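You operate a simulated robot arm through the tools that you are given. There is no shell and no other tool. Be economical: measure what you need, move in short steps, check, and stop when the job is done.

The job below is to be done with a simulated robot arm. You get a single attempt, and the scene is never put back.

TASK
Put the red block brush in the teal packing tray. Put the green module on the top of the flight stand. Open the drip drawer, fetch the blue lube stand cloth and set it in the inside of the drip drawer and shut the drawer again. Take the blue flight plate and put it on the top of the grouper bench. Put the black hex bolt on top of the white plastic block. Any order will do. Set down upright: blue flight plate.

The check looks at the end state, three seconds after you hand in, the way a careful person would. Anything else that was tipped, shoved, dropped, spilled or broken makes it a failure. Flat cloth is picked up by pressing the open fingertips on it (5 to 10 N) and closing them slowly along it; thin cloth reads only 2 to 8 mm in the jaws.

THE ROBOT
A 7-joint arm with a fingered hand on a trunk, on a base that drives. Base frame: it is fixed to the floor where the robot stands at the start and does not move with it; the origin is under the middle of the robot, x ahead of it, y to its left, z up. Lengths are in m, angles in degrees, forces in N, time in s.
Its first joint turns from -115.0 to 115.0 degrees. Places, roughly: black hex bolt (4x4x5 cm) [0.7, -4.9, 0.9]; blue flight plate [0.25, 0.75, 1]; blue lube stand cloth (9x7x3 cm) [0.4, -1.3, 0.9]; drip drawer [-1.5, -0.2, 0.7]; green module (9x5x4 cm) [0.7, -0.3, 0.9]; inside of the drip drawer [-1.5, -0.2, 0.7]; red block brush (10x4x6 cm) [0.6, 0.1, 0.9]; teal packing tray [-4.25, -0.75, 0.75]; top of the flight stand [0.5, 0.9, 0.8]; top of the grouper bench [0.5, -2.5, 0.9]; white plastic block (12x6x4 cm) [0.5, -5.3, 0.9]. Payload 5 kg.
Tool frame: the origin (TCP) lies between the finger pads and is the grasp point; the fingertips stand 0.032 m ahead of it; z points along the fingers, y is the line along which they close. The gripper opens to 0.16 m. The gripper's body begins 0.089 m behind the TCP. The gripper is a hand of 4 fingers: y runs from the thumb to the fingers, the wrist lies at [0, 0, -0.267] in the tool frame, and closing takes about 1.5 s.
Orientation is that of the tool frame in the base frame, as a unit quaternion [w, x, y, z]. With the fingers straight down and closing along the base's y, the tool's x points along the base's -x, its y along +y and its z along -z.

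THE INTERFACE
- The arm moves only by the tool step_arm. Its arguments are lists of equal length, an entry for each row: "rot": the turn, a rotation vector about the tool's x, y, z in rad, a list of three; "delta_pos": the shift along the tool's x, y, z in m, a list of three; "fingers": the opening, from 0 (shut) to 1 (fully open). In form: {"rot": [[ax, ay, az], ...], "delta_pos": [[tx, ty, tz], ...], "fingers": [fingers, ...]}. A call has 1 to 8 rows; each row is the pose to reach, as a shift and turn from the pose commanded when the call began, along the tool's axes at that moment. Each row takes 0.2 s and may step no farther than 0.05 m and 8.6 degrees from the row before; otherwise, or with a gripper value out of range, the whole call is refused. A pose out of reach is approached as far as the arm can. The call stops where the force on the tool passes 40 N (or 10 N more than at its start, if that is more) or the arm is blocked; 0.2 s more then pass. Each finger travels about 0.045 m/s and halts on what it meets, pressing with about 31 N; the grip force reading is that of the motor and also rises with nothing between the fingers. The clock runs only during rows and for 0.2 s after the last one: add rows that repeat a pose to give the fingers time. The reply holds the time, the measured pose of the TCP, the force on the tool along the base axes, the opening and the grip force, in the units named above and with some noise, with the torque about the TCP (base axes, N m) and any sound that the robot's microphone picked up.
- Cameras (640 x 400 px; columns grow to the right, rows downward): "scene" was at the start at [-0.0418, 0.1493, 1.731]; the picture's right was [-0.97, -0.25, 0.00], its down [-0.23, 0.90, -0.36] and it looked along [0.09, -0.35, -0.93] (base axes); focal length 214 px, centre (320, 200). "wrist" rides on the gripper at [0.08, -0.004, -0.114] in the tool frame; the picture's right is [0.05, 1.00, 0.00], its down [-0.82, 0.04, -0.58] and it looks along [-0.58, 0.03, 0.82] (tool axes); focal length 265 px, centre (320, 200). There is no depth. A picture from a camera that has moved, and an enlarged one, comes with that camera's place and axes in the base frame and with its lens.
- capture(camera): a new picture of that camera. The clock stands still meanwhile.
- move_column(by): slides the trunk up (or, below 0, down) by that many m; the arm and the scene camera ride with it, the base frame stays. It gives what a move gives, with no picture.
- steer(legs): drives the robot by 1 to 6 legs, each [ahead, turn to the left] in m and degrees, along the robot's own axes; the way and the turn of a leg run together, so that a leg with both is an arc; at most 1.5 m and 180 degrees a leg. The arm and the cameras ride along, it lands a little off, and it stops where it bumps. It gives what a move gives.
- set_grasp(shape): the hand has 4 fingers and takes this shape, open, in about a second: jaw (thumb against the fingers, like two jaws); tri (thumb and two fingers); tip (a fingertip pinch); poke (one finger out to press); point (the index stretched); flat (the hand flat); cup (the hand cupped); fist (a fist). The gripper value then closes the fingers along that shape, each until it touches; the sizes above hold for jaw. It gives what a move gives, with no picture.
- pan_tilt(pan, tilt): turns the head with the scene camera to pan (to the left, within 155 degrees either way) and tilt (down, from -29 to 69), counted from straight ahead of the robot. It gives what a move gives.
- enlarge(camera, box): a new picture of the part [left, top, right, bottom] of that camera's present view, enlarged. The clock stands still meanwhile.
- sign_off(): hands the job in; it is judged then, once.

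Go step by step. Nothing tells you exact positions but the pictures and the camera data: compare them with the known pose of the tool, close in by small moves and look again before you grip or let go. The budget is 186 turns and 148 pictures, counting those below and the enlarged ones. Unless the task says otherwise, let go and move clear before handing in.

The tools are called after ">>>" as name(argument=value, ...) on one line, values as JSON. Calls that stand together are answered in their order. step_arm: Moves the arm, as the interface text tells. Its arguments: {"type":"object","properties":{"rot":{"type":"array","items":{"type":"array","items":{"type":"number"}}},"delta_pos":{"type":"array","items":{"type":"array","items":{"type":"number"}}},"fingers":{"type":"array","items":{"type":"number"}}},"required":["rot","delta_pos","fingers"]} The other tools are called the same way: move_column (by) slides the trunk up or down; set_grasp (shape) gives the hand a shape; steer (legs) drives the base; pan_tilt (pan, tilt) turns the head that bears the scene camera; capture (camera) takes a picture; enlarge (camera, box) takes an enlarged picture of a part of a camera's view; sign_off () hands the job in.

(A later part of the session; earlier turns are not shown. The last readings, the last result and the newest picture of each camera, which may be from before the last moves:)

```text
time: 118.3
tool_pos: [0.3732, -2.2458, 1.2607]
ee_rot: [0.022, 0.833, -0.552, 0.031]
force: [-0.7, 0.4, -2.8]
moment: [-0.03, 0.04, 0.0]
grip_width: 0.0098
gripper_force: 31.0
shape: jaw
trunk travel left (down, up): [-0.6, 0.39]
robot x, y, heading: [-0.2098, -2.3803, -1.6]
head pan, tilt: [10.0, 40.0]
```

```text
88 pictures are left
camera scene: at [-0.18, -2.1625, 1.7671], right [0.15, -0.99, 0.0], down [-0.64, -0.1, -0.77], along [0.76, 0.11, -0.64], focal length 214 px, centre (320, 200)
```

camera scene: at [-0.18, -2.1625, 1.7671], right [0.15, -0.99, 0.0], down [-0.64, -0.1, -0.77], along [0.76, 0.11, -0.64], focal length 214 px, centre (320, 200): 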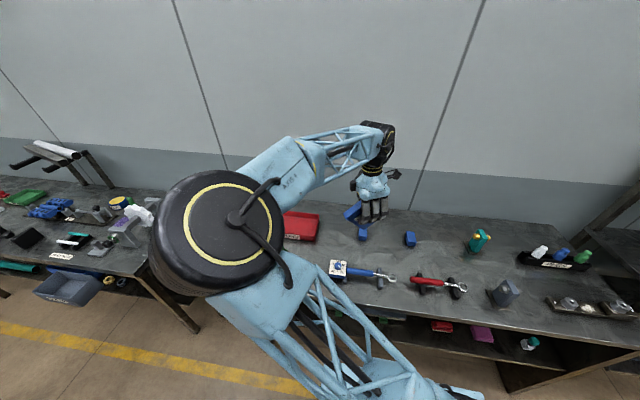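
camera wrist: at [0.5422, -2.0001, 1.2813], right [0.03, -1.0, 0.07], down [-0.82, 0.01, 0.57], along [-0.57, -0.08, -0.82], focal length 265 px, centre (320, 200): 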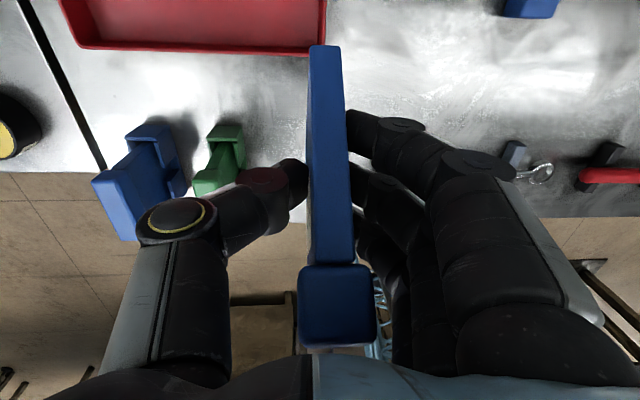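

The arm is back in a good configuration. With the hand at this yaw I can tilt it sideways to bring the plate near vertical, and the bench will then level it, so I try the tilt.

>>> step_arm(rot=[[0, -0.14, 0], [0, -0.28, 0], [0, -0.42, 0], [0, -0.56, 0], [0, -0.7, 0], [0, -0.84, 0]], delta_pos=[[0, 0, 0], [0, 0, 0], [0, 0, 0], [0, 0, 0], [0, 0, 0], [0, 0, 0]], fingers=[0, 0, 0, 0, 0, 0])

>>> capture(camera="scene")

```text
time: 119.7
tool_pos: [0.374, -2.2464, 1.2623]
ee_rot: [-0.206, 0.772, -0.514, -0.313]
force: [0.4, -1.2, -2.7]
moment: [-0.01, 0.01, 0.04]
grip_width: 0.0097
gripper_force: 30.9
shape: jaw
trunk travel left (down, up): [-0.6, 0.39]
robot x, y, heading: [-0.2141, -2.383, -1.5]
head pan, tilt: [10.0, 40.0]
```

```text
87 pictures are left
camera scene: at [-0.1792, -2.1632, 1.7672], right [0.15, -0.99, 0.0], down [-0.64, -0.1, -0.77], along [0.76, 0.11, -0.64], focal length 214 px, centre (320, 200)
```

scene: 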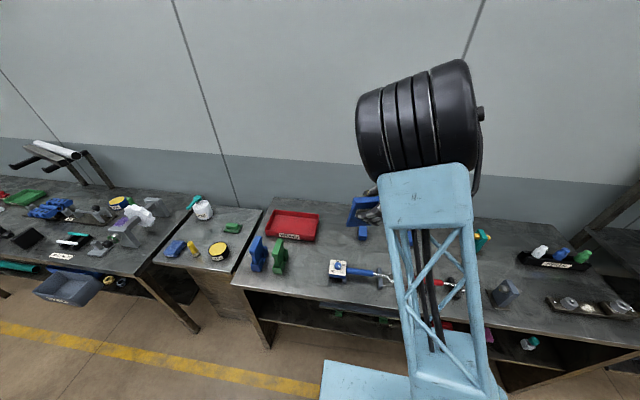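

The tilt works and the plate's face now shows to the head camera. I'll enlarge it to see how upright it is.

>>> enlarge(camera="scene", box=[330, 180, 410, 250])

>>> capture(camera="wrist")

```text
5.71 times, centred on (370, 215) of scene
camera zoom: at [-0.1792, -2.1632, 1.7672], right [0.15, -0.99, 0.0], down [-0.64, -0.1, -0.77], along [0.76, 0.11, -0.64], focal length 1226 px, centre (34, 114)
```

zoom: 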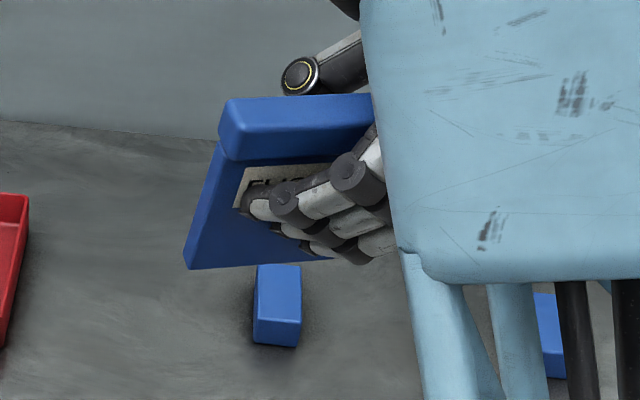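

```text
85 pictures are left
camera wrist: at [0.4303, -2.3692, 1.2889], right [-0.91, -0.42, -0.03], down [-0.11, 0.16, 0.98], along [-0.41, 0.89, -0.19], focal length 265 px, centre (320, 200)
```

wrist: 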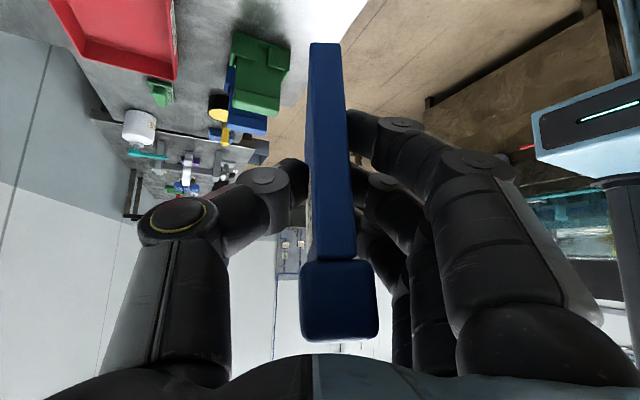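

The plate is within about 8° of upright in its plane and about 2° out of plane. I'll correct both and move over free bench at about (0.51, -2.14).

>>> step_arm(rot=[[-0.005, -0.02, 0.005], [-0.01, -0.04, 0.01], [-0.015, -0.06, 0.015], [-0.02, -0.08, 0.02], [-0.025, -0.1, 0.024]], delta_pos=[[0.0156, -0.0333, 0.0292], [0.0312, -0.0666, 0.0584], [0.0468, -0.1, 0.0876], [0.0624, -0.1333, 0.1168], [0.078, -0.1666, 0.146]], fingers=[0, 0, 0, 0, 0])

>>> pan_tilt(pan=5, tilt=48)

>>> enlarge(camera="scene", box=[270, 150, 390, 250])

>>> capture(camera="wrist")

```text
time: 120.9
tool_pos: [0.5085, -2.1391, 1.1024]
ee_rot: [-0.217, 0.752, -0.508, -0.359]
force: [-0.2, 1.1, -2.1]
moment: [-0.02, 0.01, 0.0]
grip_width: 0.0095
gripper_force: 31.2
shape: jaw
trunk travel left (down, up): [-0.6, 0.39]
robot x, y, heading: [-0.2182, -2.3827, -1.3]
head pan, tilt: [10.0, 40.0]
```

```text
time: 121.6
tool_pos: [0.5073, -2.1397, 1.103]
ee_rot: [-0.217, 0.753, -0.508, -0.359]
force: [-1.0, 0.5, -2.2]
moment: [-0.01, -0.04, 0.0]
grip_width: 0.0093
gripper_force: 30.6
shape: jaw
trunk travel left (down, up): [-0.6, 0.39]
robot x, y, heading: [-0.2145, -2.3808, -1.4]
head pan, tilt: [5.0, 48.0]
```

```text
4.00 times, centred on (330, 200) of scene
camera zoom: at [-0.1849, -2.1699, 1.7556], right [0.06, -1.0, 0.0], down [-0.74, -0.05, -0.67], along [0.67, 0.04, -0.74], focal length 858 px, centre (280, 200)
```

zoom: 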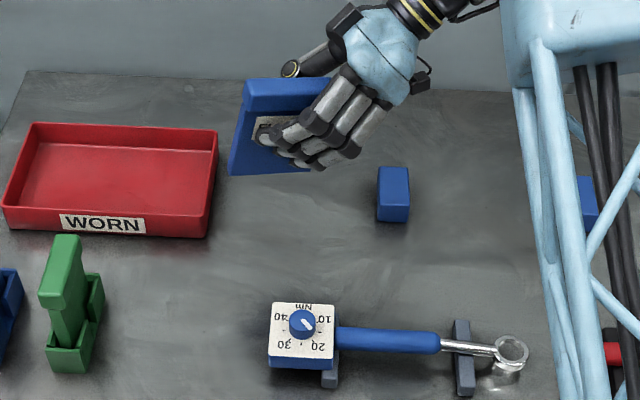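

```text
83 pictures are left
camera wrist: at [0.5657, -2.2656, 1.1167], right [-0.91, -0.42, 0.0], down [-0.04, 0.08, 1.0], along [-0.42, 0.9, -0.09], focal length 265 px, centre (320, 200)
```

wrist: 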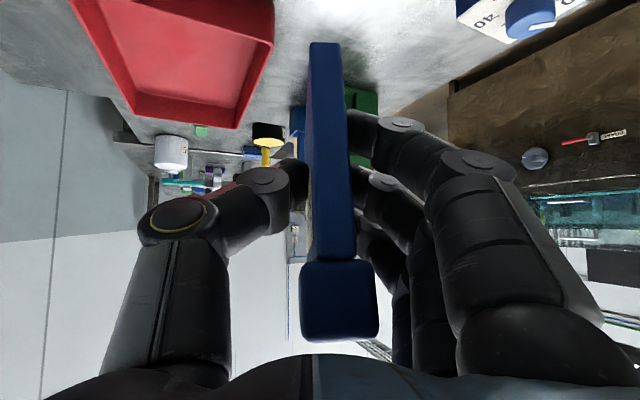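

The view is good and the spot is clear; about 1.2° of lean remains. I'll correct that while lowering to just above the bench.

>>> step_arm(rot=[[-0.007, 0, 0.008], [-0.0137, 0, 0.016], [-0.0137, 0, 0.016]], delta_pos=[[0.03, -0.0015, 0.026], [0.06, -0.003, 0.052], [0.0725, -0.0036, 0.062]], fingers=[0, 0, 0])

>>> enlarge(camera="scene", box=[290, 160, 370, 240])

>>> capture(camera="wrist")

```text
time: 122.4
tool_pos: [0.5072, -2.1392, 1.0069]
ee_rot: [-0.209, 0.75, -0.512, -0.364]
force: [0.0, -0.1, -1.2]
moment: [-0.03, -0.02, 0.0]
grip_width: 0.0097
gripper_force: 31.7
shape: jaw
trunk travel left (down, up): [-0.6, 0.39]
robot x, y, heading: [-0.2116, -2.3797, -1.4]
head pan, tilt: [5.0, 48.0]
```

```text
5.00 times, centred on (330, 200) of scene
camera zoom: at [-0.185, -2.1701, 1.7557], right [0.06, -1.0, 0.0], down [-0.74, -0.05, -0.67], along [0.67, 0.04, -0.74], focal length 1072 px, centre (270, 200)
```

zoom: 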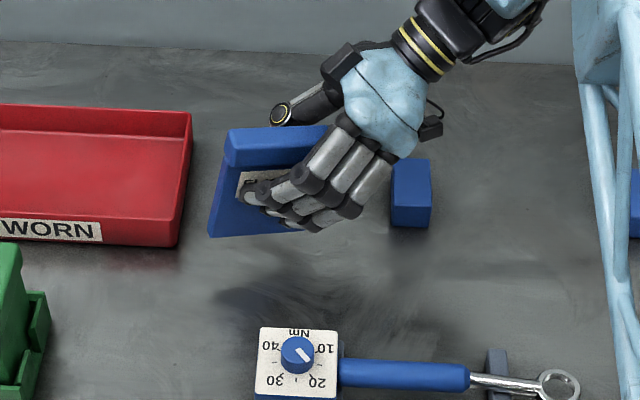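

```text
81 pictures are left
camera wrist: at [0.5669, -2.2643, 1.0202], right [-0.91, -0.42, 0.02], down [-0.02, 0.09, 1.0], along [-0.42, 0.9, -0.09], focal length 265 px, centre (320, 200)
```

wrist: 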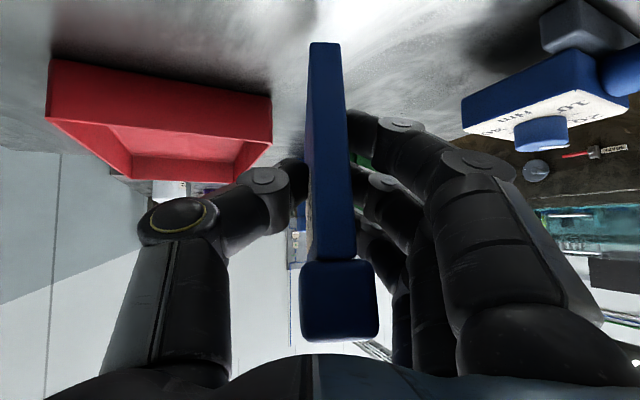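

Now it reads vertical. I'm lowering the last centimetres in small steps.

>>> step_arm(rot=[[0, 0, 0], [0, 0, 0], [0, 0, 0]], delta_pos=[[0.0053, -0.0004, 0.0045], [0.0091, -0.0007, 0.0078], [0.0114, -0.0009, 0.0097]], fingers=[0, 0, 0])

>>> step_arm(rot=[[0, 0, 0], [0, 0, 0]], delta_pos=[[0.0015, -0.0001, 0.0013], [0.003, -0.0002, 0.0026]], fingers=[0, 0])

>>> step_arm(rot=[[0, 0, 0], [0, 0, 0]], delta_pos=[[0.0015, -0.0001, 0.0013], [0.003, -0.0002, 0.0026]], fingers=[0, 0])

```text
time: 123.2
tool_pos: [0.5094, -2.1378, 0.9926]
ee_rot: [-0.209, 0.75, -0.512, -0.364]
force: [0.4, 0.2, -1.7]
moment: [0.0, 0.0, -0.01]
grip_width: 0.0098
gripper_force: 30.6
shape: jaw
trunk travel left (down, up): [-0.6, 0.39]
robot x, y, heading: [-0.211, -2.3817, -1.2]
head pan, tilt: [5.0, 48.0]
```

```text
time: 123.8
tool_pos: [0.5087, -2.1392, 0.9867]
ee_rot: [-0.209, 0.75, -0.512, -0.364]
force: [-0.1, 0.3, -1.9]
moment: [-0.04, 0.02, -0.01]
grip_width: 0.0097
gripper_force: 30.9
shape: jaw
trunk travel left (down, up): [-0.6, 0.39]
robot x, y, heading: [-0.2092, -2.3804, -1.4]
head pan, tilt: [5.0, 48.0]
```

```text
time: 124.4
tool_pos: [0.5092, -2.1378, 0.9838]
ee_rot: [-0.209, 0.75, -0.512, -0.363]
force: [0.2, -0.1, -2.5]
moment: [-0.03, 0.01, 0.02]
grip_width: 0.0094
gripper_force: 31.4
shape: jaw
trunk travel left (down, up): [-0.6, 0.39]
robot x, y, heading: [-0.2141, -2.3817, -1.6]
head pan, tilt: [5.0, 48.0]
```

>>> step_arm(rot=[[0, 0, 0], [0, 0, 0], [0, 0, 0]], delta_pos=[[0.0015, -0.0001, 0.0013], [0.003, -0.0002, 0.0026], [0.0046, -0.0003, 0.0039]], fingers=[0, 0, 0])

>>> capture(camera="wrist")

```text
time: 125.2
tool_pos: [0.5093, -2.1398, 0.9777]
ee_rot: [-0.209, 0.75, -0.512, -0.364]
force: [0.3, 0.2, -2.1]
moment: [-0.04, -0.04, -0.01]
grip_width: 0.0097
gripper_force: 31.6
shape: jaw
trunk travel left (down, up): [-0.6, 0.39]
robot x, y, heading: [-0.2105, -2.383, -1.4]
head pan, tilt: [5.0, 48.0]
```

```text
80 pictures are left
camera wrist: at [0.5669, -2.2651, 0.9902], right [-0.91, -0.42, 0.02], down [-0.02, 0.09, 1.0], along [-0.42, 0.9, -0.09], focal length 265 px, centre (320, 200)
```

wrist: 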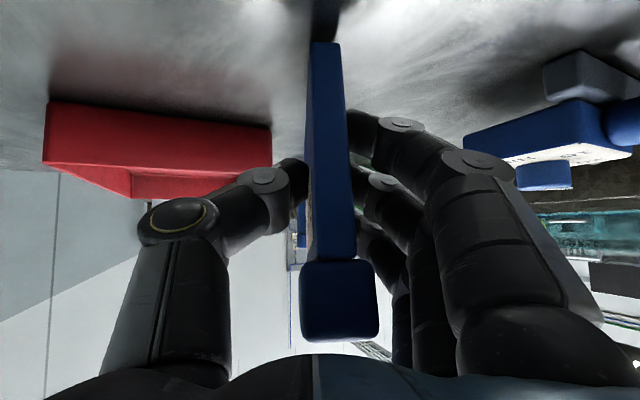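

No contact yet. I'm continuing down gently.

>>> step_arm(rot=[[0, 0, 0], [0, 0, 0], [0, 0, 0], [0, 0, 0]], delta_pos=[[0.0015, -0.0001, 0.0013], [0.003, -0.0002, 0.0026], [0.0046, -0.0003, 0.0039], [0.0061, -0.0004, 0.0052]], fingers=[0, 0, 0, 0])

>>> step_arm(rot=[[0, 0, 0], [0, 0, 0], [0, 0, 0], [0, 0, 0]], delta_pos=[[0.0015, -0.0001, 0.0013], [0.003, -0.0002, 0.0026], [0.0046, -0.0003, 0.0039], [0.0061, -0.0004, 0.0052]], fingers=[0, 0, 0, 0])

>>> capture(camera="wrist")

```text
time: 126.2
tool_pos: [0.5078, -2.1379, 0.9708]
ee_rot: [-0.21, 0.75, -0.511, -0.364]
force: [0.2, 3.2, 10.8]
moment: [-0.08, 0.02, -0.02]
grip_width: 0.0097
gripper_force: 31.0
shape: jaw
trunk travel left (down, up): [-0.6, 0.39]
robot x, y, heading: [-0.2146, -2.3786, -1.4]
head pan, tilt: [5.0, 48.0]
```

```text
time: 127.2
tool_pos: [0.5071, -2.1388, 0.9632]
ee_rot: [-0.21, 0.75, -0.512, -0.364]
force: [-1.4, 3.0, 25.1]
moment: [-0.15, 0.1, 0.0]
grip_width: 0.0101
gripper_force: 30.8
shape: jaw
trunk travel left (down, up): [-0.6, 0.39]
robot x, y, heading: [-0.209, -2.3819, -1.5]
head pan, tilt: [5.0, 48.0]
```

```text
79 pictures are left
camera wrist: at [0.5658, -2.2646, 0.9757], right [-0.91, -0.42, 0.02], down [-0.02, 0.09, 1.0], along [-0.42, 0.9, -0.09], focal length 265 px, centre (320, 200)
```

wrist: 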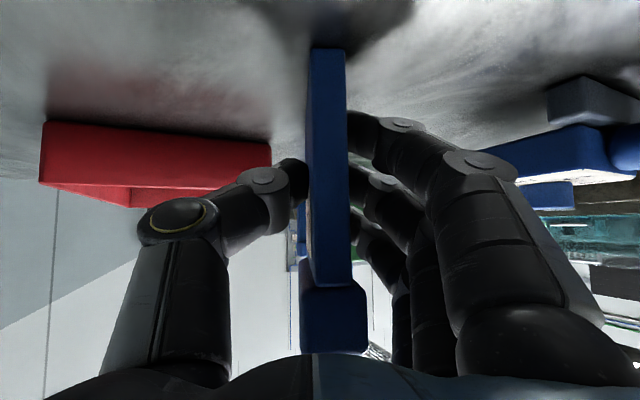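

It's touching and levelling itself. I'll check from the head camera.

>>> enlarge(camera="scene", box=[290, 160, 370, 240])

```text
5.00 times, centred on (330, 200) of scene
camera zoom: at [-0.1873, -2.1704, 1.7558], right [0.06, -1.0, 0.0], down [-0.74, -0.05, -0.67], along [0.67, 0.04, -0.74], focal length 1072 px, centre (270, 200)
```

zoom: 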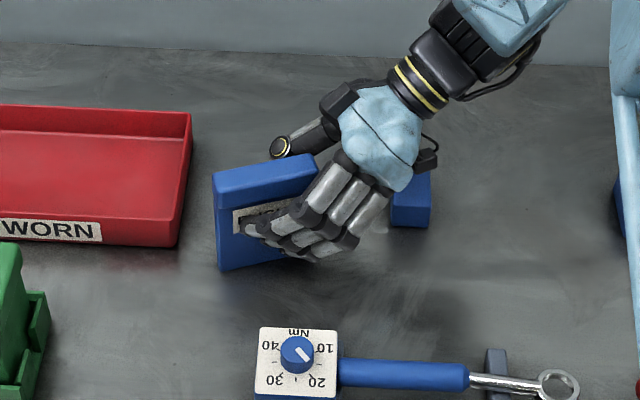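

It's now level in its plane and vertical. I'll unload most of the press, then open slowly.

>>> step_arm(rot=[[0, 0, 0], [0, 0, 0]], delta_pos=[[-0.0015, 0.0001, -0.0013], [-0.003, 0.0002, -0.0026]], fingers=[0, 0])

>>> capture(camera="wrist")

```text
time: 127.8
tool_pos: [0.5084, -2.1399, 0.9648]
ee_rot: [-0.209, 0.749, -0.513, -0.363]
force: [-0.8, -0.9, 2.9]
moment: [-0.22, -0.03, -0.04]
grip_width: 0.0101
gripper_force: 30.7
shape: jaw
trunk travel left (down, up): [-0.6, 0.39]
robot x, y, heading: [-0.2149, -2.3807, -1.4]
head pan, tilt: [5.0, 48.0]
```

```text
77 pictures are left
camera wrist: at [0.5668, -2.2653, 0.9775], right [-0.91, -0.42, 0.02], down [-0.02, 0.09, 1.0], along [-0.42, 0.9, -0.09], focal length 265 px, centre (320, 200)
```

wrist: 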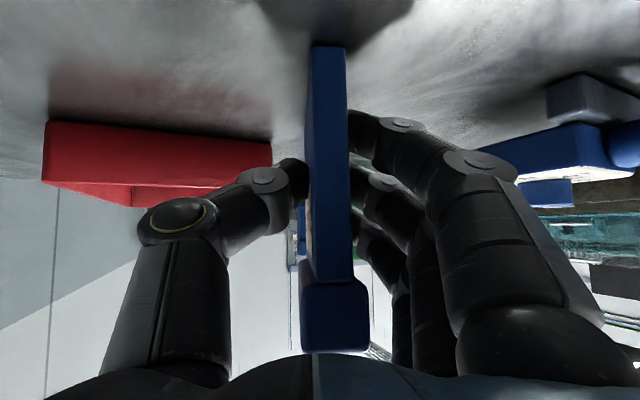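

Force is down to 3 N. Now I open slowly.

>>> step_arm(rot=[[0, 0, 0], [0, 0, 0], [0, 0, 0], [0, 0, 0]], delta_pos=[[0, 0, 0], [0, 0, 0], [0, 0, 0], [0, 0, 0]], fingers=[0.05, 0.08, 0.11, 0.11])

>>> capture(camera="wrist")

```text
time: 128.8
tool_pos: [0.5092, -2.137, 0.9654]
ee_rot: [-0.208, 0.75, -0.512, -0.363]
force: [0.1, -0.2, -0.5]
moment: [-0.02, 0.06, 0.0]
grip_width: 0.0174
gripper_force: 0.0
shape: jaw
trunk travel left (down, up): [-0.6, 0.39]
robot x, y, heading: [-0.2123, -2.3822, -1.0]
head pan, tilt: [5.0, 48.0]
```

```text
76 pictures are left
camera wrist: at [0.5671, -2.2639, 0.9786], right [-0.91, -0.42, 0.02], down [-0.02, 0.09, 1.0], along [-0.42, 0.9, -0.09], focal length 265 px, centre (320, 200)
```

wrist: 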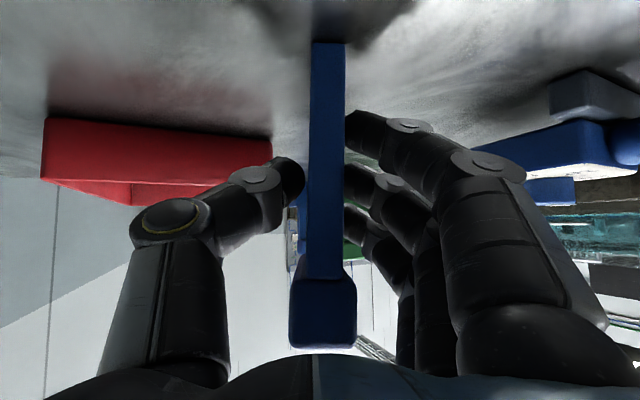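

>>> step_arm(rot=[[0, 0, 0], [0, 0, 0], [0, 0, 0], [0, 0, 0]], delta_pos=[[0, 0, 0], [0, 0, 0], [0, 0, 0], [0, 0, 0]], fingers=[0.14, 0.14, 0.14, 0.14])

>>> capture(camera="wrist")

>>> enlarge(camera="scene", box=[290, 160, 370, 240])

```text
time: 129.8
tool_pos: [0.5104, -2.1378, 0.9661]
ee_rot: [-0.209, 0.75, -0.512, -0.364]
force: [0.3, -0.6, -0.5]
moment: [0.01, 0.01, 0.0]
grip_width: 0.0219
gripper_force: 0.0
shape: jaw
trunk travel left (down, up): [-0.6, 0.39]
robot x, y, heading: [-0.212, -2.3777, -1.4]
head pan, tilt: [5.0, 48.0]
```

```text
75 pictures are left
camera wrist: at [0.5671, -2.264, 0.9786], right [-0.91, -0.42, 0.02], down [-0.02, 0.09, 1.0], along [-0.42, 0.9, -0.09], focal length 265 px, centre (320, 200)
```

wrist: 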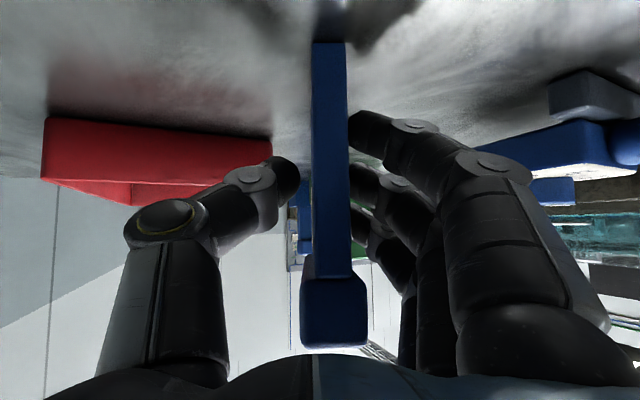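

```text
5.00 times, centred on (330, 200) of scene
camera zoom: at [-0.1853, -2.17, 1.7556], right [0.06, -1.0, 0.0], down [-0.74, -0.05, -0.67], along [0.67, 0.04, -0.74], focal length 1072 px, centre (270, 200)
```

zoom: 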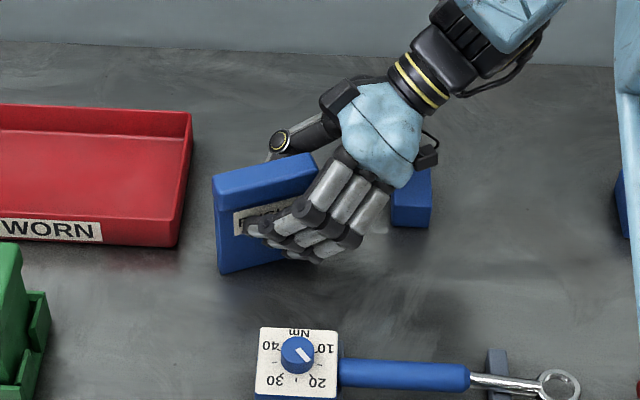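

It now stands freely between the open fingers. I'll open further, symmetrically, and withdraw along the hand's own axis.

>>> step_arm(rot=[[0, 0, 0], [0, 0, 0], [0, 0, 0], [0, 0, 0], [0, 0, 0]], delta_pos=[[0, 0, 0], [0, 0, 0], [0, 0, 0], [0, 0, 0], [0, 0, 0]], fingers=[0.2, 0.28, 0.37, 0.46, 0.5])

>>> capture(camera="wrist")

```text
time: 131.0
tool_pos: [0.5087, -2.1383, 0.9651]
ee_rot: [-0.208, 0.751, -0.51, -0.365]
force: [0.0, -0.1, -0.2]
moment: [-0.03, 0.0, -0.02]
grip_width: 0.079
gripper_force: 0.1
shape: jaw
trunk travel left (down, up): [-0.6, 0.39]
robot x, y, heading: [-0.2154, -2.3772, -1.3]
head pan, tilt: [5.0, 48.0]
```

```text
73 pictures are left
camera wrist: at [0.5672, -2.264, 0.9786], right [-0.91, -0.42, 0.02], down [-0.02, 0.09, 1.0], along [-0.42, 0.9, -0.09], focal length 265 px, centre (320, 200)
```

wrist: 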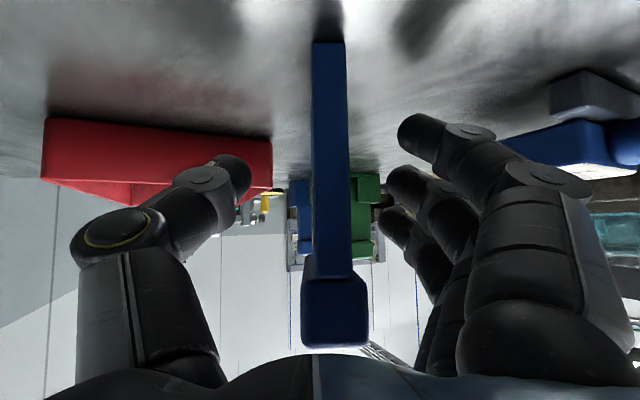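

It stands by itself. I'm withdrawing.

>>> step_arm(rot=[[0, 0, 0], [0, 0, 0], [0, 0, 0], [0, 0, 0], [0, 0, 0], [0, 0, 0]], delta_pos=[[0, 0, -0.03], [0, 0, -0.07], [0, 0, -0.11], [0, 0, -0.15], [-0.02, 0, -0.19], [-0.05, 0, -0.22]], fingers=[0.5, 0.5, 0.5, 0.5, 0.5, 0.5])

>>> enlarge(camera="scene", box=[270, 140, 390, 240])

```text
time: 132.4
tool_pos: [0.5723, -2.2568, 1.1473]
ee_rot: [-0.209, 0.75, -0.511, -0.365]
force: [0.3, -0.3, -0.4]
moment: [-0.01, 0.02, -0.02]
grip_width: 0.0792
gripper_force: 0.0
shape: jaw
trunk travel left (down, up): [-0.6, 0.39]
robot x, y, heading: [-0.2132, -2.3795, -1.3]
head pan, tilt: [5.0, 48.0]
```

```text
4.00 times, centred on (330, 190) of scene
camera zoom: at [-0.1861, -2.1701, 1.7556], right [0.06, -1.0, 0.0], down [-0.74, -0.05, -0.67], along [0.67, 0.04, -0.74], focal length 858 px, centre (280, 240)
```

zoom: 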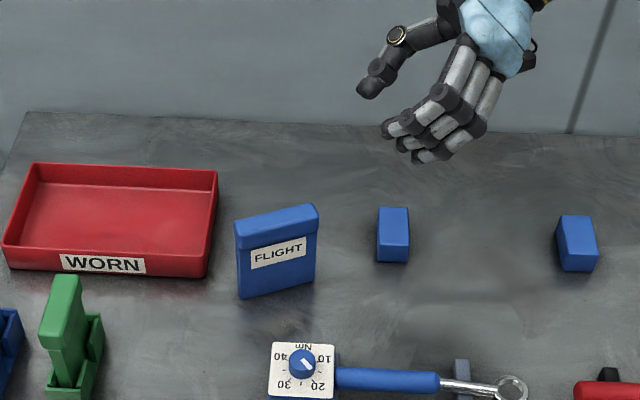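

The flight plate stands upright on the grouper bench. I'll straighten the hand, tuck the arm in, and head for the bolt at about (0.7, -4.9).

>>> step_arm(rot=[[0.01, 0.123, 0], [0.019, 0.246, 0], [0.029, 0.369, 0], [0.039, 0.492, 0], [0.049, 0.615, 0], [0.058, 0.738, 0], [0.068, 0.861, 0]], delta_pos=[[-0.0037, 0.0424, -0.0043], [-0.0074, 0.0848, -0.0086], [-0.0111, 0.127, -0.0129], [-0.0149, 0.17, -0.017], [-0.0186, 0.212, -0.0214], [-0.022, 0.2545, -0.0257], [-0.026, 0.297, -0.03]], fingers=[0.5, 0.5, 0.5, 0.5, 0.5, 0.5, 0.5])

>>> steer(legs=[[-0.28, 0], [0, -90], [1.5, 1.5], [1.1, 0]])

>>> pan_tilt(pan=80, tilt=42)

>>> capture(camera="scene")

```text
time: 134.0
tool_pos: [0.3016, -2.3761, 1.2037]
ee_rot: [-0.001, 0.826, -0.563, 0.001]
force: [-0.5, -0.5, 0.0]
moment: [0.01, -0.03, -0.01]
grip_width: 0.0794
gripper_force: 0.2
shape: jaw
trunk travel left (down, up): [-0.6, 0.39]
robot x, y, heading: [-0.2125, -2.3782, -1.6]
head pan, tilt: [5.0, 48.0]
```

```text
time: 152.2
tool_pos: [-0.3727, -5.4728, 1.2021]
ee_rot: [0.0, -0.223, 0.975, 0.001]
force: [0.5, -0.5, 0.5]
moment: [0.01, 0.0, -0.01]
grip_width: 0.0793
gripper_force: 0.1
shape: jaw
trunk travel left (down, up): [-0.6, 0.39]
robot x, y, heading: [-0.4186, -4.958, -86.8]
head pan, tilt: [5.0, 48.0]
```

```text
time: 153.7
tool_pos: [-0.3734, -5.4725, 1.2017]
ee_rot: [0.001, -0.224, 0.975, -0.001]
force: [0.6, -0.2, 0.7]
moment: [-0.01, -0.01, 0.0]
grip_width: 0.0794
gripper_force: 0.0
shape: jaw
trunk travel left (down, up): [-0.6, 0.39]
robot x, y, heading: [-0.4168, -4.9591, -87.0]
head pan, tilt: [80.0, 42.0]
```

```text
71 pictures are left
camera scene: at [-0.1305, -4.8987, 1.7642], right [-0.12, -0.99, 0.0], down [-0.66, 0.08, -0.74], along [0.74, -0.09, -0.67], focal length 214 px, centre (320, 200)
```

scene: 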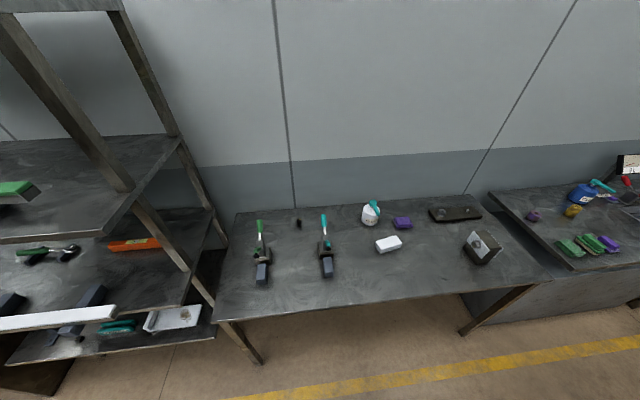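

The bolt is the small dark item at about (0.69, -4.87) and the white block is at about (0.49, -5.32). I'll pull up facing the bench.

>>> steer(legs=[[0.1, 0], [0, 87], [0.29, 0]])

>>> pan_tilt(pan=0, tilt=50)

>>> capture(camera="scene")

```text
time: 160.4
tool_pos: [0.392, -5.0171, 1.201]
ee_rot: [-0.001, 0.841, -0.541, -0.001]
force: [-0.2, 0.4, -0.6]
moment: [-0.01, 0.04, 0.01]
grip_width: 0.0795
gripper_force: 0.0
shape: jaw
trunk travel left (down, up): [-0.6, 0.39]
robot x, y, heading: [-0.124, -5.0502, 1.7]
head pan, tilt: [80.0, 42.0]
```

```text
time: 161.9
tool_pos: [0.3906, -5.0177, 1.203]
ee_rot: [0.0, 0.841, -0.541, 0.0]
force: [0.3, -0.1, 0.2]
moment: [0.05, 0.02, 0.01]
grip_width: 0.0798
gripper_force: 0.1
shape: jaw
trunk travel left (down, up): [-0.6, 0.39]
robot x, y, heading: [-0.124, -5.0523, 2.1]
head pan, tilt: [0.0, 50.0]
```

```text
70 pictures are left
camera scene: at [-0.1093, -4.8459, 1.7529], right [0.03, -1.0, 0.0], down [-0.77, -0.02, -0.64], along [0.64, 0.02, -0.77], focal length 214 px, centre (320, 200)
```

scene: 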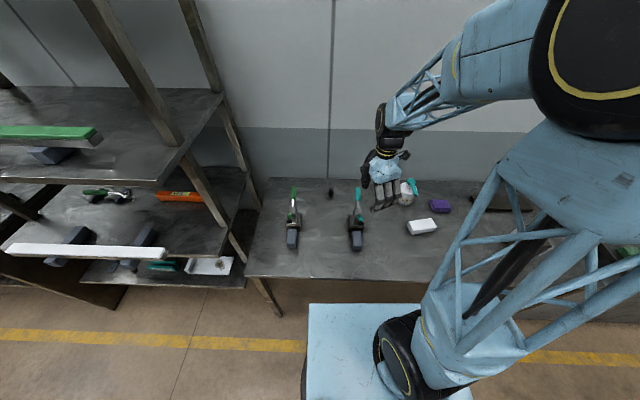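

>>> enlarge(camera="scene", box=[270, 165, 450, 265])

```text
3.56 times, centred on (360, 215) of scene
camera zoom: at [-0.1093, -4.8459, 1.7529], right [0.03, -1.0, 0.0], down [-0.77, -0.02, -0.64], along [0.64, 0.02, -0.77], focal length 763 px, centre (178, 147)
```

zoom: 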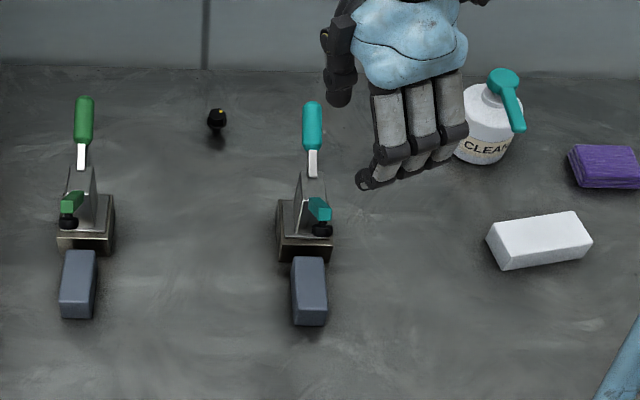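

The bolt stands at about (0.675, -4.882) between the two clamps. I'll move above it.

>>> step_arm(rot=[[0, 0, 0], [0, 0, 0], [0, 0, 0], [0, 0, 0], [0, 0, 0], [0, 0, 0], [0, 0, 0], [0, 0, 0]], delta_pos=[[-0.001, -0.045, 0], [-0.002, -0.09, 0], [-0.003, -0.135, 0.0], [-0.004, -0.18, 0.02], [-0.005, -0.225, 0.04], [-0.006, -0.265, 0.06], [-0.006, -0.3, 0.09], [-0.006, -0.316, 0.13]], fingers=[0.5, 0.5, 0.5, 0.5, 0.5, 0.5, 0.5, 0.5])

>>> capture(camera="wrist")

```text
time: 163.7
tool_pos: [0.6759, -4.8809, 1.0701]
ee_rot: [-0.001, 0.841, -0.541, -0.001]
force: [-0.6, -0.2, 0.0]
moment: [-0.02, 0.04, 0.02]
grip_width: 0.0795
gripper_force: 0.0
shape: jaw
trunk travel left (down, up): [-0.6, 0.39]
robot x, y, heading: [-0.126, -5.0509, 1.8]
head pan, tilt: [0.0, 50.0]
```

```text
68 pictures are left
camera wrist: at [0.7128, -4.9527, 1.1842], right [-0.89, -0.46, 0.0], down [-0.38, 0.72, 0.58], along [-0.27, 0.51, -0.82], focal length 265 px, centre (320, 200)
```

wrist: 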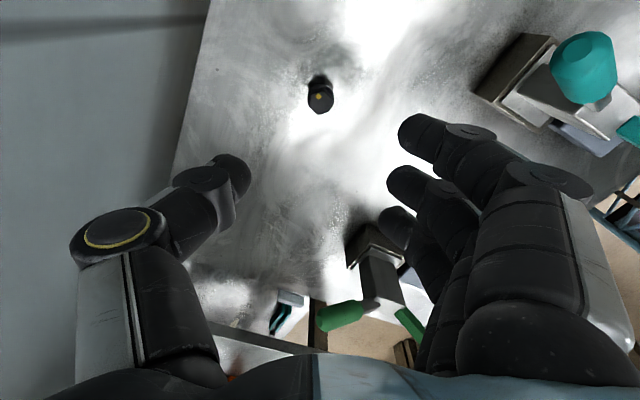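

The bolt is at (0.677, -4.884), as estimated. I'm descending over it.

>>> step_arm(rot=[[0, 0, 0], [0, 0, 0], [0, 0, 0], [0, 0, 0]], delta_pos=[[0.003, 0, 0.045], [0.004, 0, 0.09], [0.004, 0, 0.13], [0.004, 0, 0.165]], fingers=[0.5, 0.5, 0.5, 0.5])

>>> capture(camera="wrist")

```text
time: 164.7
tool_pos: [0.6777, -4.8833, 0.9066]
ee_rot: [0.0, 0.841, -0.54, -0.002]
force: [-0.3, -0.4, -0.8]
moment: [0.0, 0.02, 0.01]
grip_width: 0.0795
gripper_force: 0.1
shape: jaw
trunk travel left (down, up): [-0.6, 0.39]
robot x, y, heading: [-0.1212, -5.052, 1.6]
head pan, tilt: [0.0, 50.0]
```

```text
67 pictures are left
camera wrist: at [0.7142, -4.9549, 1.0204], right [-0.89, -0.46, 0.0], down [-0.38, 0.72, 0.58], along [-0.27, 0.51, -0.82], focal length 265 px, centre (320, 200)
```

wrist: 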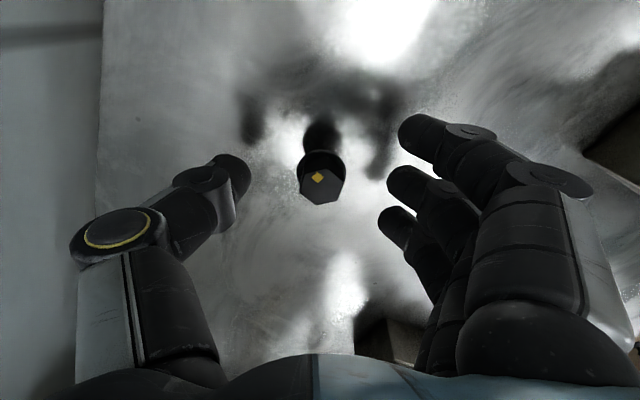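

The bolt is about 1 cm off to -y. I'll adjust, go down 1.8 cm, and close.

>>> step_arm(rot=[[0, 0, 0], [0, 0, 0], [0, 0, 0], [0, 0, 0], [0, 0, 0], [0, 0, 0], [0, 0, 0], [0, 0, 0]], delta_pos=[[0.009, 0.001, 0.005], [0.009, 0.001, 0.018], [0.009, 0.001, 0.018], [0.009, 0.001, 0.018], [0.009, 0.001, 0.018], [0.009, 0.001, 0.018], [0.009, 0.001, 0.018], [0.009, 0.001, 0.018]], fingers=[0.5, 0.5, 0.4, 0.25, 0.1, 0, 0, 0])

>>> capture(camera="wrist")

```text
time: 166.5
tool_pos: [0.68, -4.8914, 0.89]
ee_rot: [-0.001, 0.841, -0.541, 0.0]
force: [-0.2, 0.1, -0.9]
moment: [0.01, -0.03, -0.02]
grip_width: 0.004
gripper_force: 26.4
shape: jaw
trunk travel left (down, up): [-0.6, 0.39]
robot x, y, heading: [-0.1254, -5.05, 1.6]
head pan, tilt: [0.0, 50.0]
```

```text
66 pictures are left
camera wrist: at [0.7167, -4.9638, 1.0032], right [-0.89, -0.46, 0.0], down [-0.38, 0.72, 0.58], along [-0.27, 0.51, -0.82], focal length 265 px, centre (320, 200)
```

wrist: 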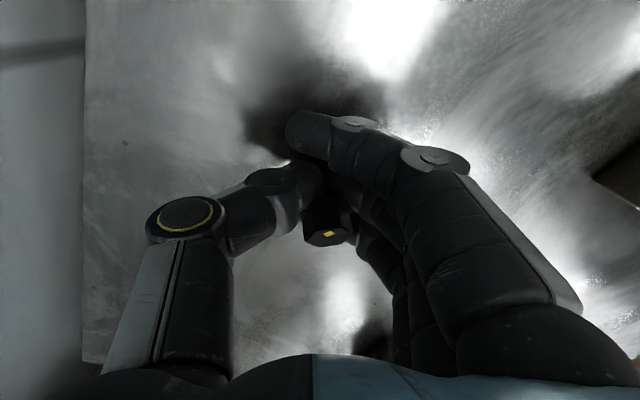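

The fingers seem closed on the shank just under the hex head. I'll lift a little and look.

>>> step_arm(rot=[[0, 0, 0], [0, 0, 0], [0, 0, 0]], delta_pos=[[0, 0, 0], [0, 0, -0.03], [0, 0, -0.06]], fingers=[0, 0, 0])

>>> capture(camera="wrist")

>>> enlarge(camera="scene", box=[295, 140, 375, 220])

```text
time: 167.3
tool_pos: [0.6801, -4.8912, 0.9501]
ee_rot: [0.0, 0.841, -0.54, -0.001]
force: [-1.0, -0.4, -1.1]
moment: [-0.03, -0.04, 0.02]
grip_width: 0.0038
gripper_force: 31.2
shape: jaw
trunk travel left (down, up): [-0.6, 0.39]
robot x, y, heading: [-0.124, -5.0509, 1.6]
head pan, tilt: [0.0, 50.0]
```

```text
65 pictures are left
camera wrist: at [0.7165, -4.963, 1.0639], right [-0.89, -0.46, 0.0], down [-0.38, 0.72, 0.58], along [-0.27, 0.51, -0.81], focal length 265 px, centre (320, 200)
```

wrist: 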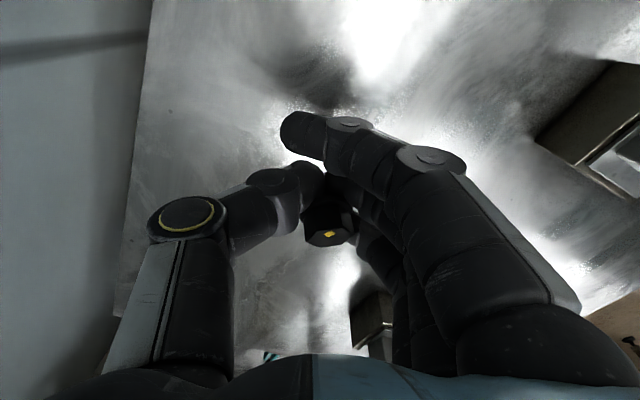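

```text
5.00 times, centred on (335, 180) of scene
camera zoom: at [-0.1098, -4.8458, 1.7529], right [0.03, -1.0, 0.0], down [-0.77, -0.02, -0.64], along [0.64, 0.02, -0.77], focal length 1072 px, centre (245, 300)
```

zoom: 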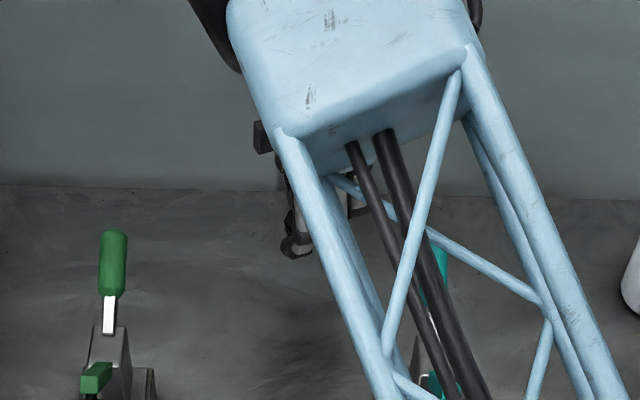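

The bolt is held. I'm raising it and carrying it over the white block at about (0.475, -5.32).

>>> step_arm(rot=[[0, 0, 0], [0, 0, 0], [0, 0, 0], [0, 0, 0], [0, 0, 0], [0, 0, 0], [0, 0, 0], [0, 0, 0]], delta_pos=[[0, 0, -0.05], [0, 0, -0.1], [0, 0, -0.15], [0.0306, 0.0362, -0.15], [0.0612, 0.0724, -0.15], [0.0918, 0.1086, -0.15], [0.1224, 0.1448, -0.15], [0.153, 0.181, -0.15]], fingers=[0, 0, 0, 0, 0, 0, 0, 0])

>>> step_arm(rot=[[0, 0, 0], [0, 0, 0], [0, 0, 0], [0, 0, 0], [0, 0, 0], [0, 0, 0], [0, 0, 0]], delta_pos=[[0.0306, 0.0362, 0], [0.0612, 0.0724, 0], [0.0918, 0.1086, 0], [0.1224, 0.1448, 0], [0.153, 0.181, 0], [0.153, 0.181, 0.04], [0.153, 0.181, 0.08]], fingers=[0, 0, 0, 0, 0, 0, 0])

>>> capture(camera="wrist")

```text
time: 169.1
tool_pos: [0.5787, -5.1069, 1.0983]
ee_rot: [-0.002, 0.841, -0.541, -0.001]
force: [0.0, -0.3, -0.1]
moment: [0.0, -0.01, -0.02]
grip_width: 0.0034
gripper_force: 31.2
shape: jaw
trunk travel left (down, up): [-0.6, 0.39]
robot x, y, heading: [-0.1244, -5.0533, 1.8]
head pan, tilt: [0.0, 50.0]
```

```text
time: 170.7
tool_pos: [0.4799, -5.3214, 1.0175]
ee_rot: [-0.001, 0.841, -0.541, -0.002]
force: [-0.4, -0.5, -0.7]
moment: [-0.01, 0.07, 0.02]
grip_width: 0.0031
gripper_force: 31.6
shape: jaw
trunk travel left (down, up): [-0.6, 0.39]
robot x, y, heading: [-0.1211, -5.0496, 1.8]
head pan, tilt: [0.0, 50.0]
```

```text
63 pictures are left
camera wrist: at [0.5159, -5.3935, 1.132], right [-0.89, -0.46, 0.0], down [-0.38, 0.72, 0.58], along [-0.27, 0.51, -0.81], focal length 265 px, centre (320, 200)
```

wrist: 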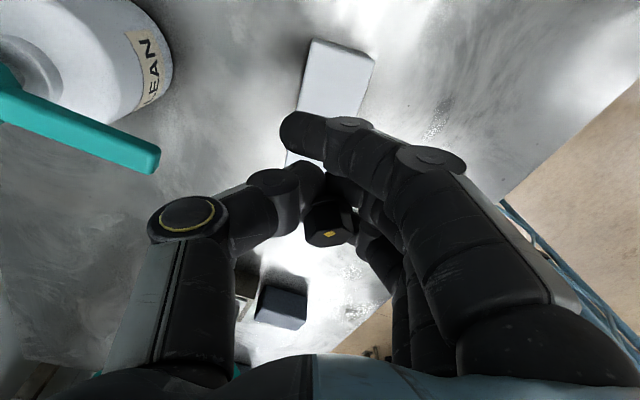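

The block lies right beneath the bolt. I'm lowering until it touches.

>>> step_arm(rot=[[0, 0, 0], [0, 0, 0]], delta_pos=[[0, 0.004, 0.04], [0, 0.004, 0.072]], fingers=[0, 0])

>>> step_arm(rot=[[0, 0, 0], [0, 0, 0], [0, 0, 0], [0, 0, 0], [0, 0, 0]], delta_pos=[[0, 0, 0.004], [0, 0, 0.008], [0, 0, 0.012], [0, 0, 0.016], [0, 0, 0.02]], fingers=[0, 0, 0, 0, 0])

```text
time: 171.3
tool_pos: [0.4751, -5.322, 0.944]
ee_rot: [-0.001, 0.841, -0.541, -0.001]
force: [-0.8, 0.2, -0.9]
moment: [0.03, -0.05, -0.01]
grip_width: 0.0033
gripper_force: 31.3
shape: jaw
trunk travel left (down, up): [-0.6, 0.39]
robot x, y, heading: [-0.1259, -5.049, 1.7]
head pan, tilt: [0.0, 50.0]
```

```text
time: 172.5
tool_pos: [0.4733, -5.3233, 0.9259]
ee_rot: [-0.001, 0.841, -0.541, 0.0]
force: [0.8, -0.2, -0.4]
moment: [0.0, -0.02, 0.0]
grip_width: 0.0034
gripper_force: 30.9
shape: jaw
trunk travel left (down, up): [-0.6, 0.39]
robot x, y, heading: [-0.1252, -5.0482, 1.6]
head pan, tilt: [0.0, 50.0]
```

>>> step_arm(rot=[[0, 0, 0], [0, 0, 0], [0, 0, 0], [0, 0, 0]], delta_pos=[[0, 0, 0.003], [0, 0, 0.006], [0, 0, 0.009], [0, 0, 0.012]], fingers=[0, 0, 0, 0])

>>> capture(camera="wrist")

```text
time: 173.3
tool_pos: [0.4727, -5.3237, 0.9198]
ee_rot: [-0.001, 0.841, -0.542, 0.001]
force: [-2.8, 0.2, 20.2]
moment: [0.1, 0.29, -0.01]
grip_width: 0.0024
gripper_force: 31.4
shape: jaw
trunk travel left (down, up): [-0.6, 0.39]
robot x, y, heading: [-0.1231, -5.0514, 1.7]
head pan, tilt: [0.0, 50.0]
stopped in row 4: the force on the tool passed its limit at 42 N (the readings are from after the stop); the commanded pose is now the measured one
```

```text
62 pictures are left
camera wrist: at [0.5092, -5.3963, 1.0341], right [-0.89, -0.46, 0.0], down [-0.38, 0.72, 0.58], along [-0.26, 0.51, -0.82], focal length 265 px, centre (320, 200)
```

wrist: 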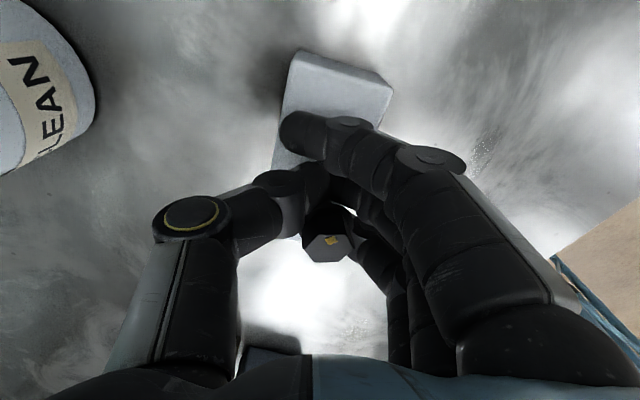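

Contact. I'll ease off 2 mm and open gently.

>>> step_arm(rot=[[0, 0, 0], [0, 0, 0], [0, 0, 0], [0, 0, 0], [0, 0, 0], [0, 0, 0]], delta_pos=[[0, 0, -0.003], [0, 0, -0.003], [0, 0, -0.003], [0, 0, -0.003], [0, 0, -0.003], [0, 0, -0.003]], fingers=[0, 0.06, 0.12, 0.2, 0.3, 0.4])

>>> capture(camera="wrist")

```text
time: 174.7
tool_pos: [0.4731, -5.3244, 0.9206]
ee_rot: [-0.002, 0.841, -0.541, 0.0]
force: [3.1, 1.5, 11.0]
moment: [-0.4, 0.07, 0.04]
grip_width: 0.0615
gripper_force: 0.0
shape: jaw
trunk travel left (down, up): [-0.6, 0.39]
robot x, y, heading: [-0.1229, -5.0508, 1.8]
head pan, tilt: [0.0, 50.0]
```

```text
61 pictures are left
camera wrist: at [0.5099, -5.3954, 1.0353], right [-0.89, -0.46, 0.0], down [-0.38, 0.72, 0.58], along [-0.27, 0.51, -0.82], focal length 265 px, centre (320, 200)
```

wrist: 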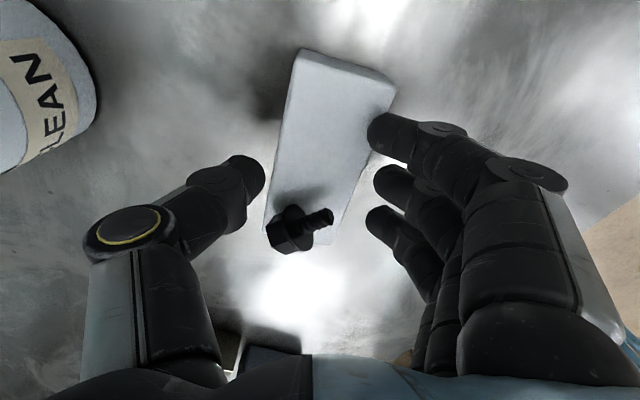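

The bolt has toppled and lies at the near end of the block. I'll raise the hand carefully and look.

>>> step_arm(rot=[[0, 0, 0], [0, 0, 0], [0, 0, 0]], delta_pos=[[0, 0, -0.01], [0, 0, -0.04], [0, 0, -0.08]], fingers=[0.4, 0.4, 0.4])

>>> capture(camera="wrist")

>>> enlarge(camera="scene", box=[380, 190, 460, 250])

```text
time: 175.5
tool_pos: [0.4724, -5.3242, 1.0009]
ee_rot: [0.0, 0.841, -0.541, -0.001]
force: [-0.5, 0.9, 0.3]
moment: [-0.02, -0.03, 0.0]
grip_width: 0.0632
gripper_force: 0.1
shape: jaw
trunk travel left (down, up): [-0.6, 0.39]
robot x, y, heading: [-0.1222, -5.048, 1.8]
head pan, tilt: [0.0, 50.0]
```

```text
60 pictures are left
camera wrist: at [0.5097, -5.3957, 1.1148], right [-0.89, -0.46, 0.0], down [-0.38, 0.72, 0.58], along [-0.27, 0.51, -0.82], focal length 265 px, centre (320, 200)
```

wrist: 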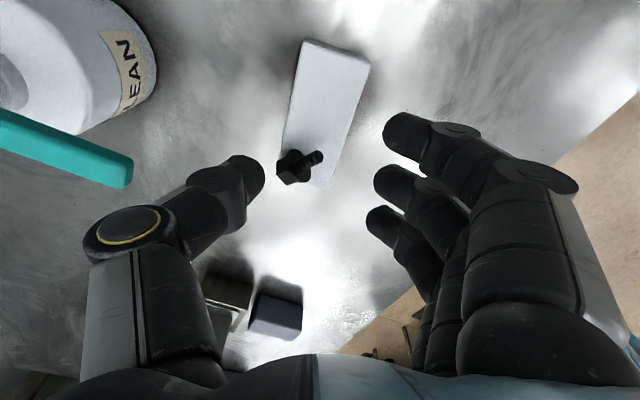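

```text
6.67 times, centred on (420, 220) of scene
camera zoom: at [-0.11, -4.8457, 1.7528], right [0.03, -1.0, 0.0], down [-0.77, -0.02, -0.64], along [0.64, 0.02, -0.77], focal length 1430 px, centre (-347, 67)
```

zoom: 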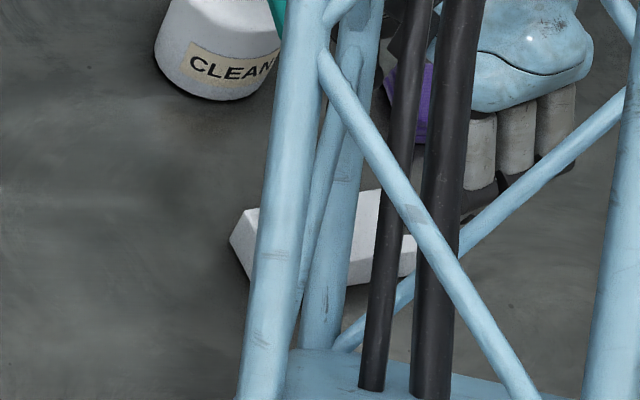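

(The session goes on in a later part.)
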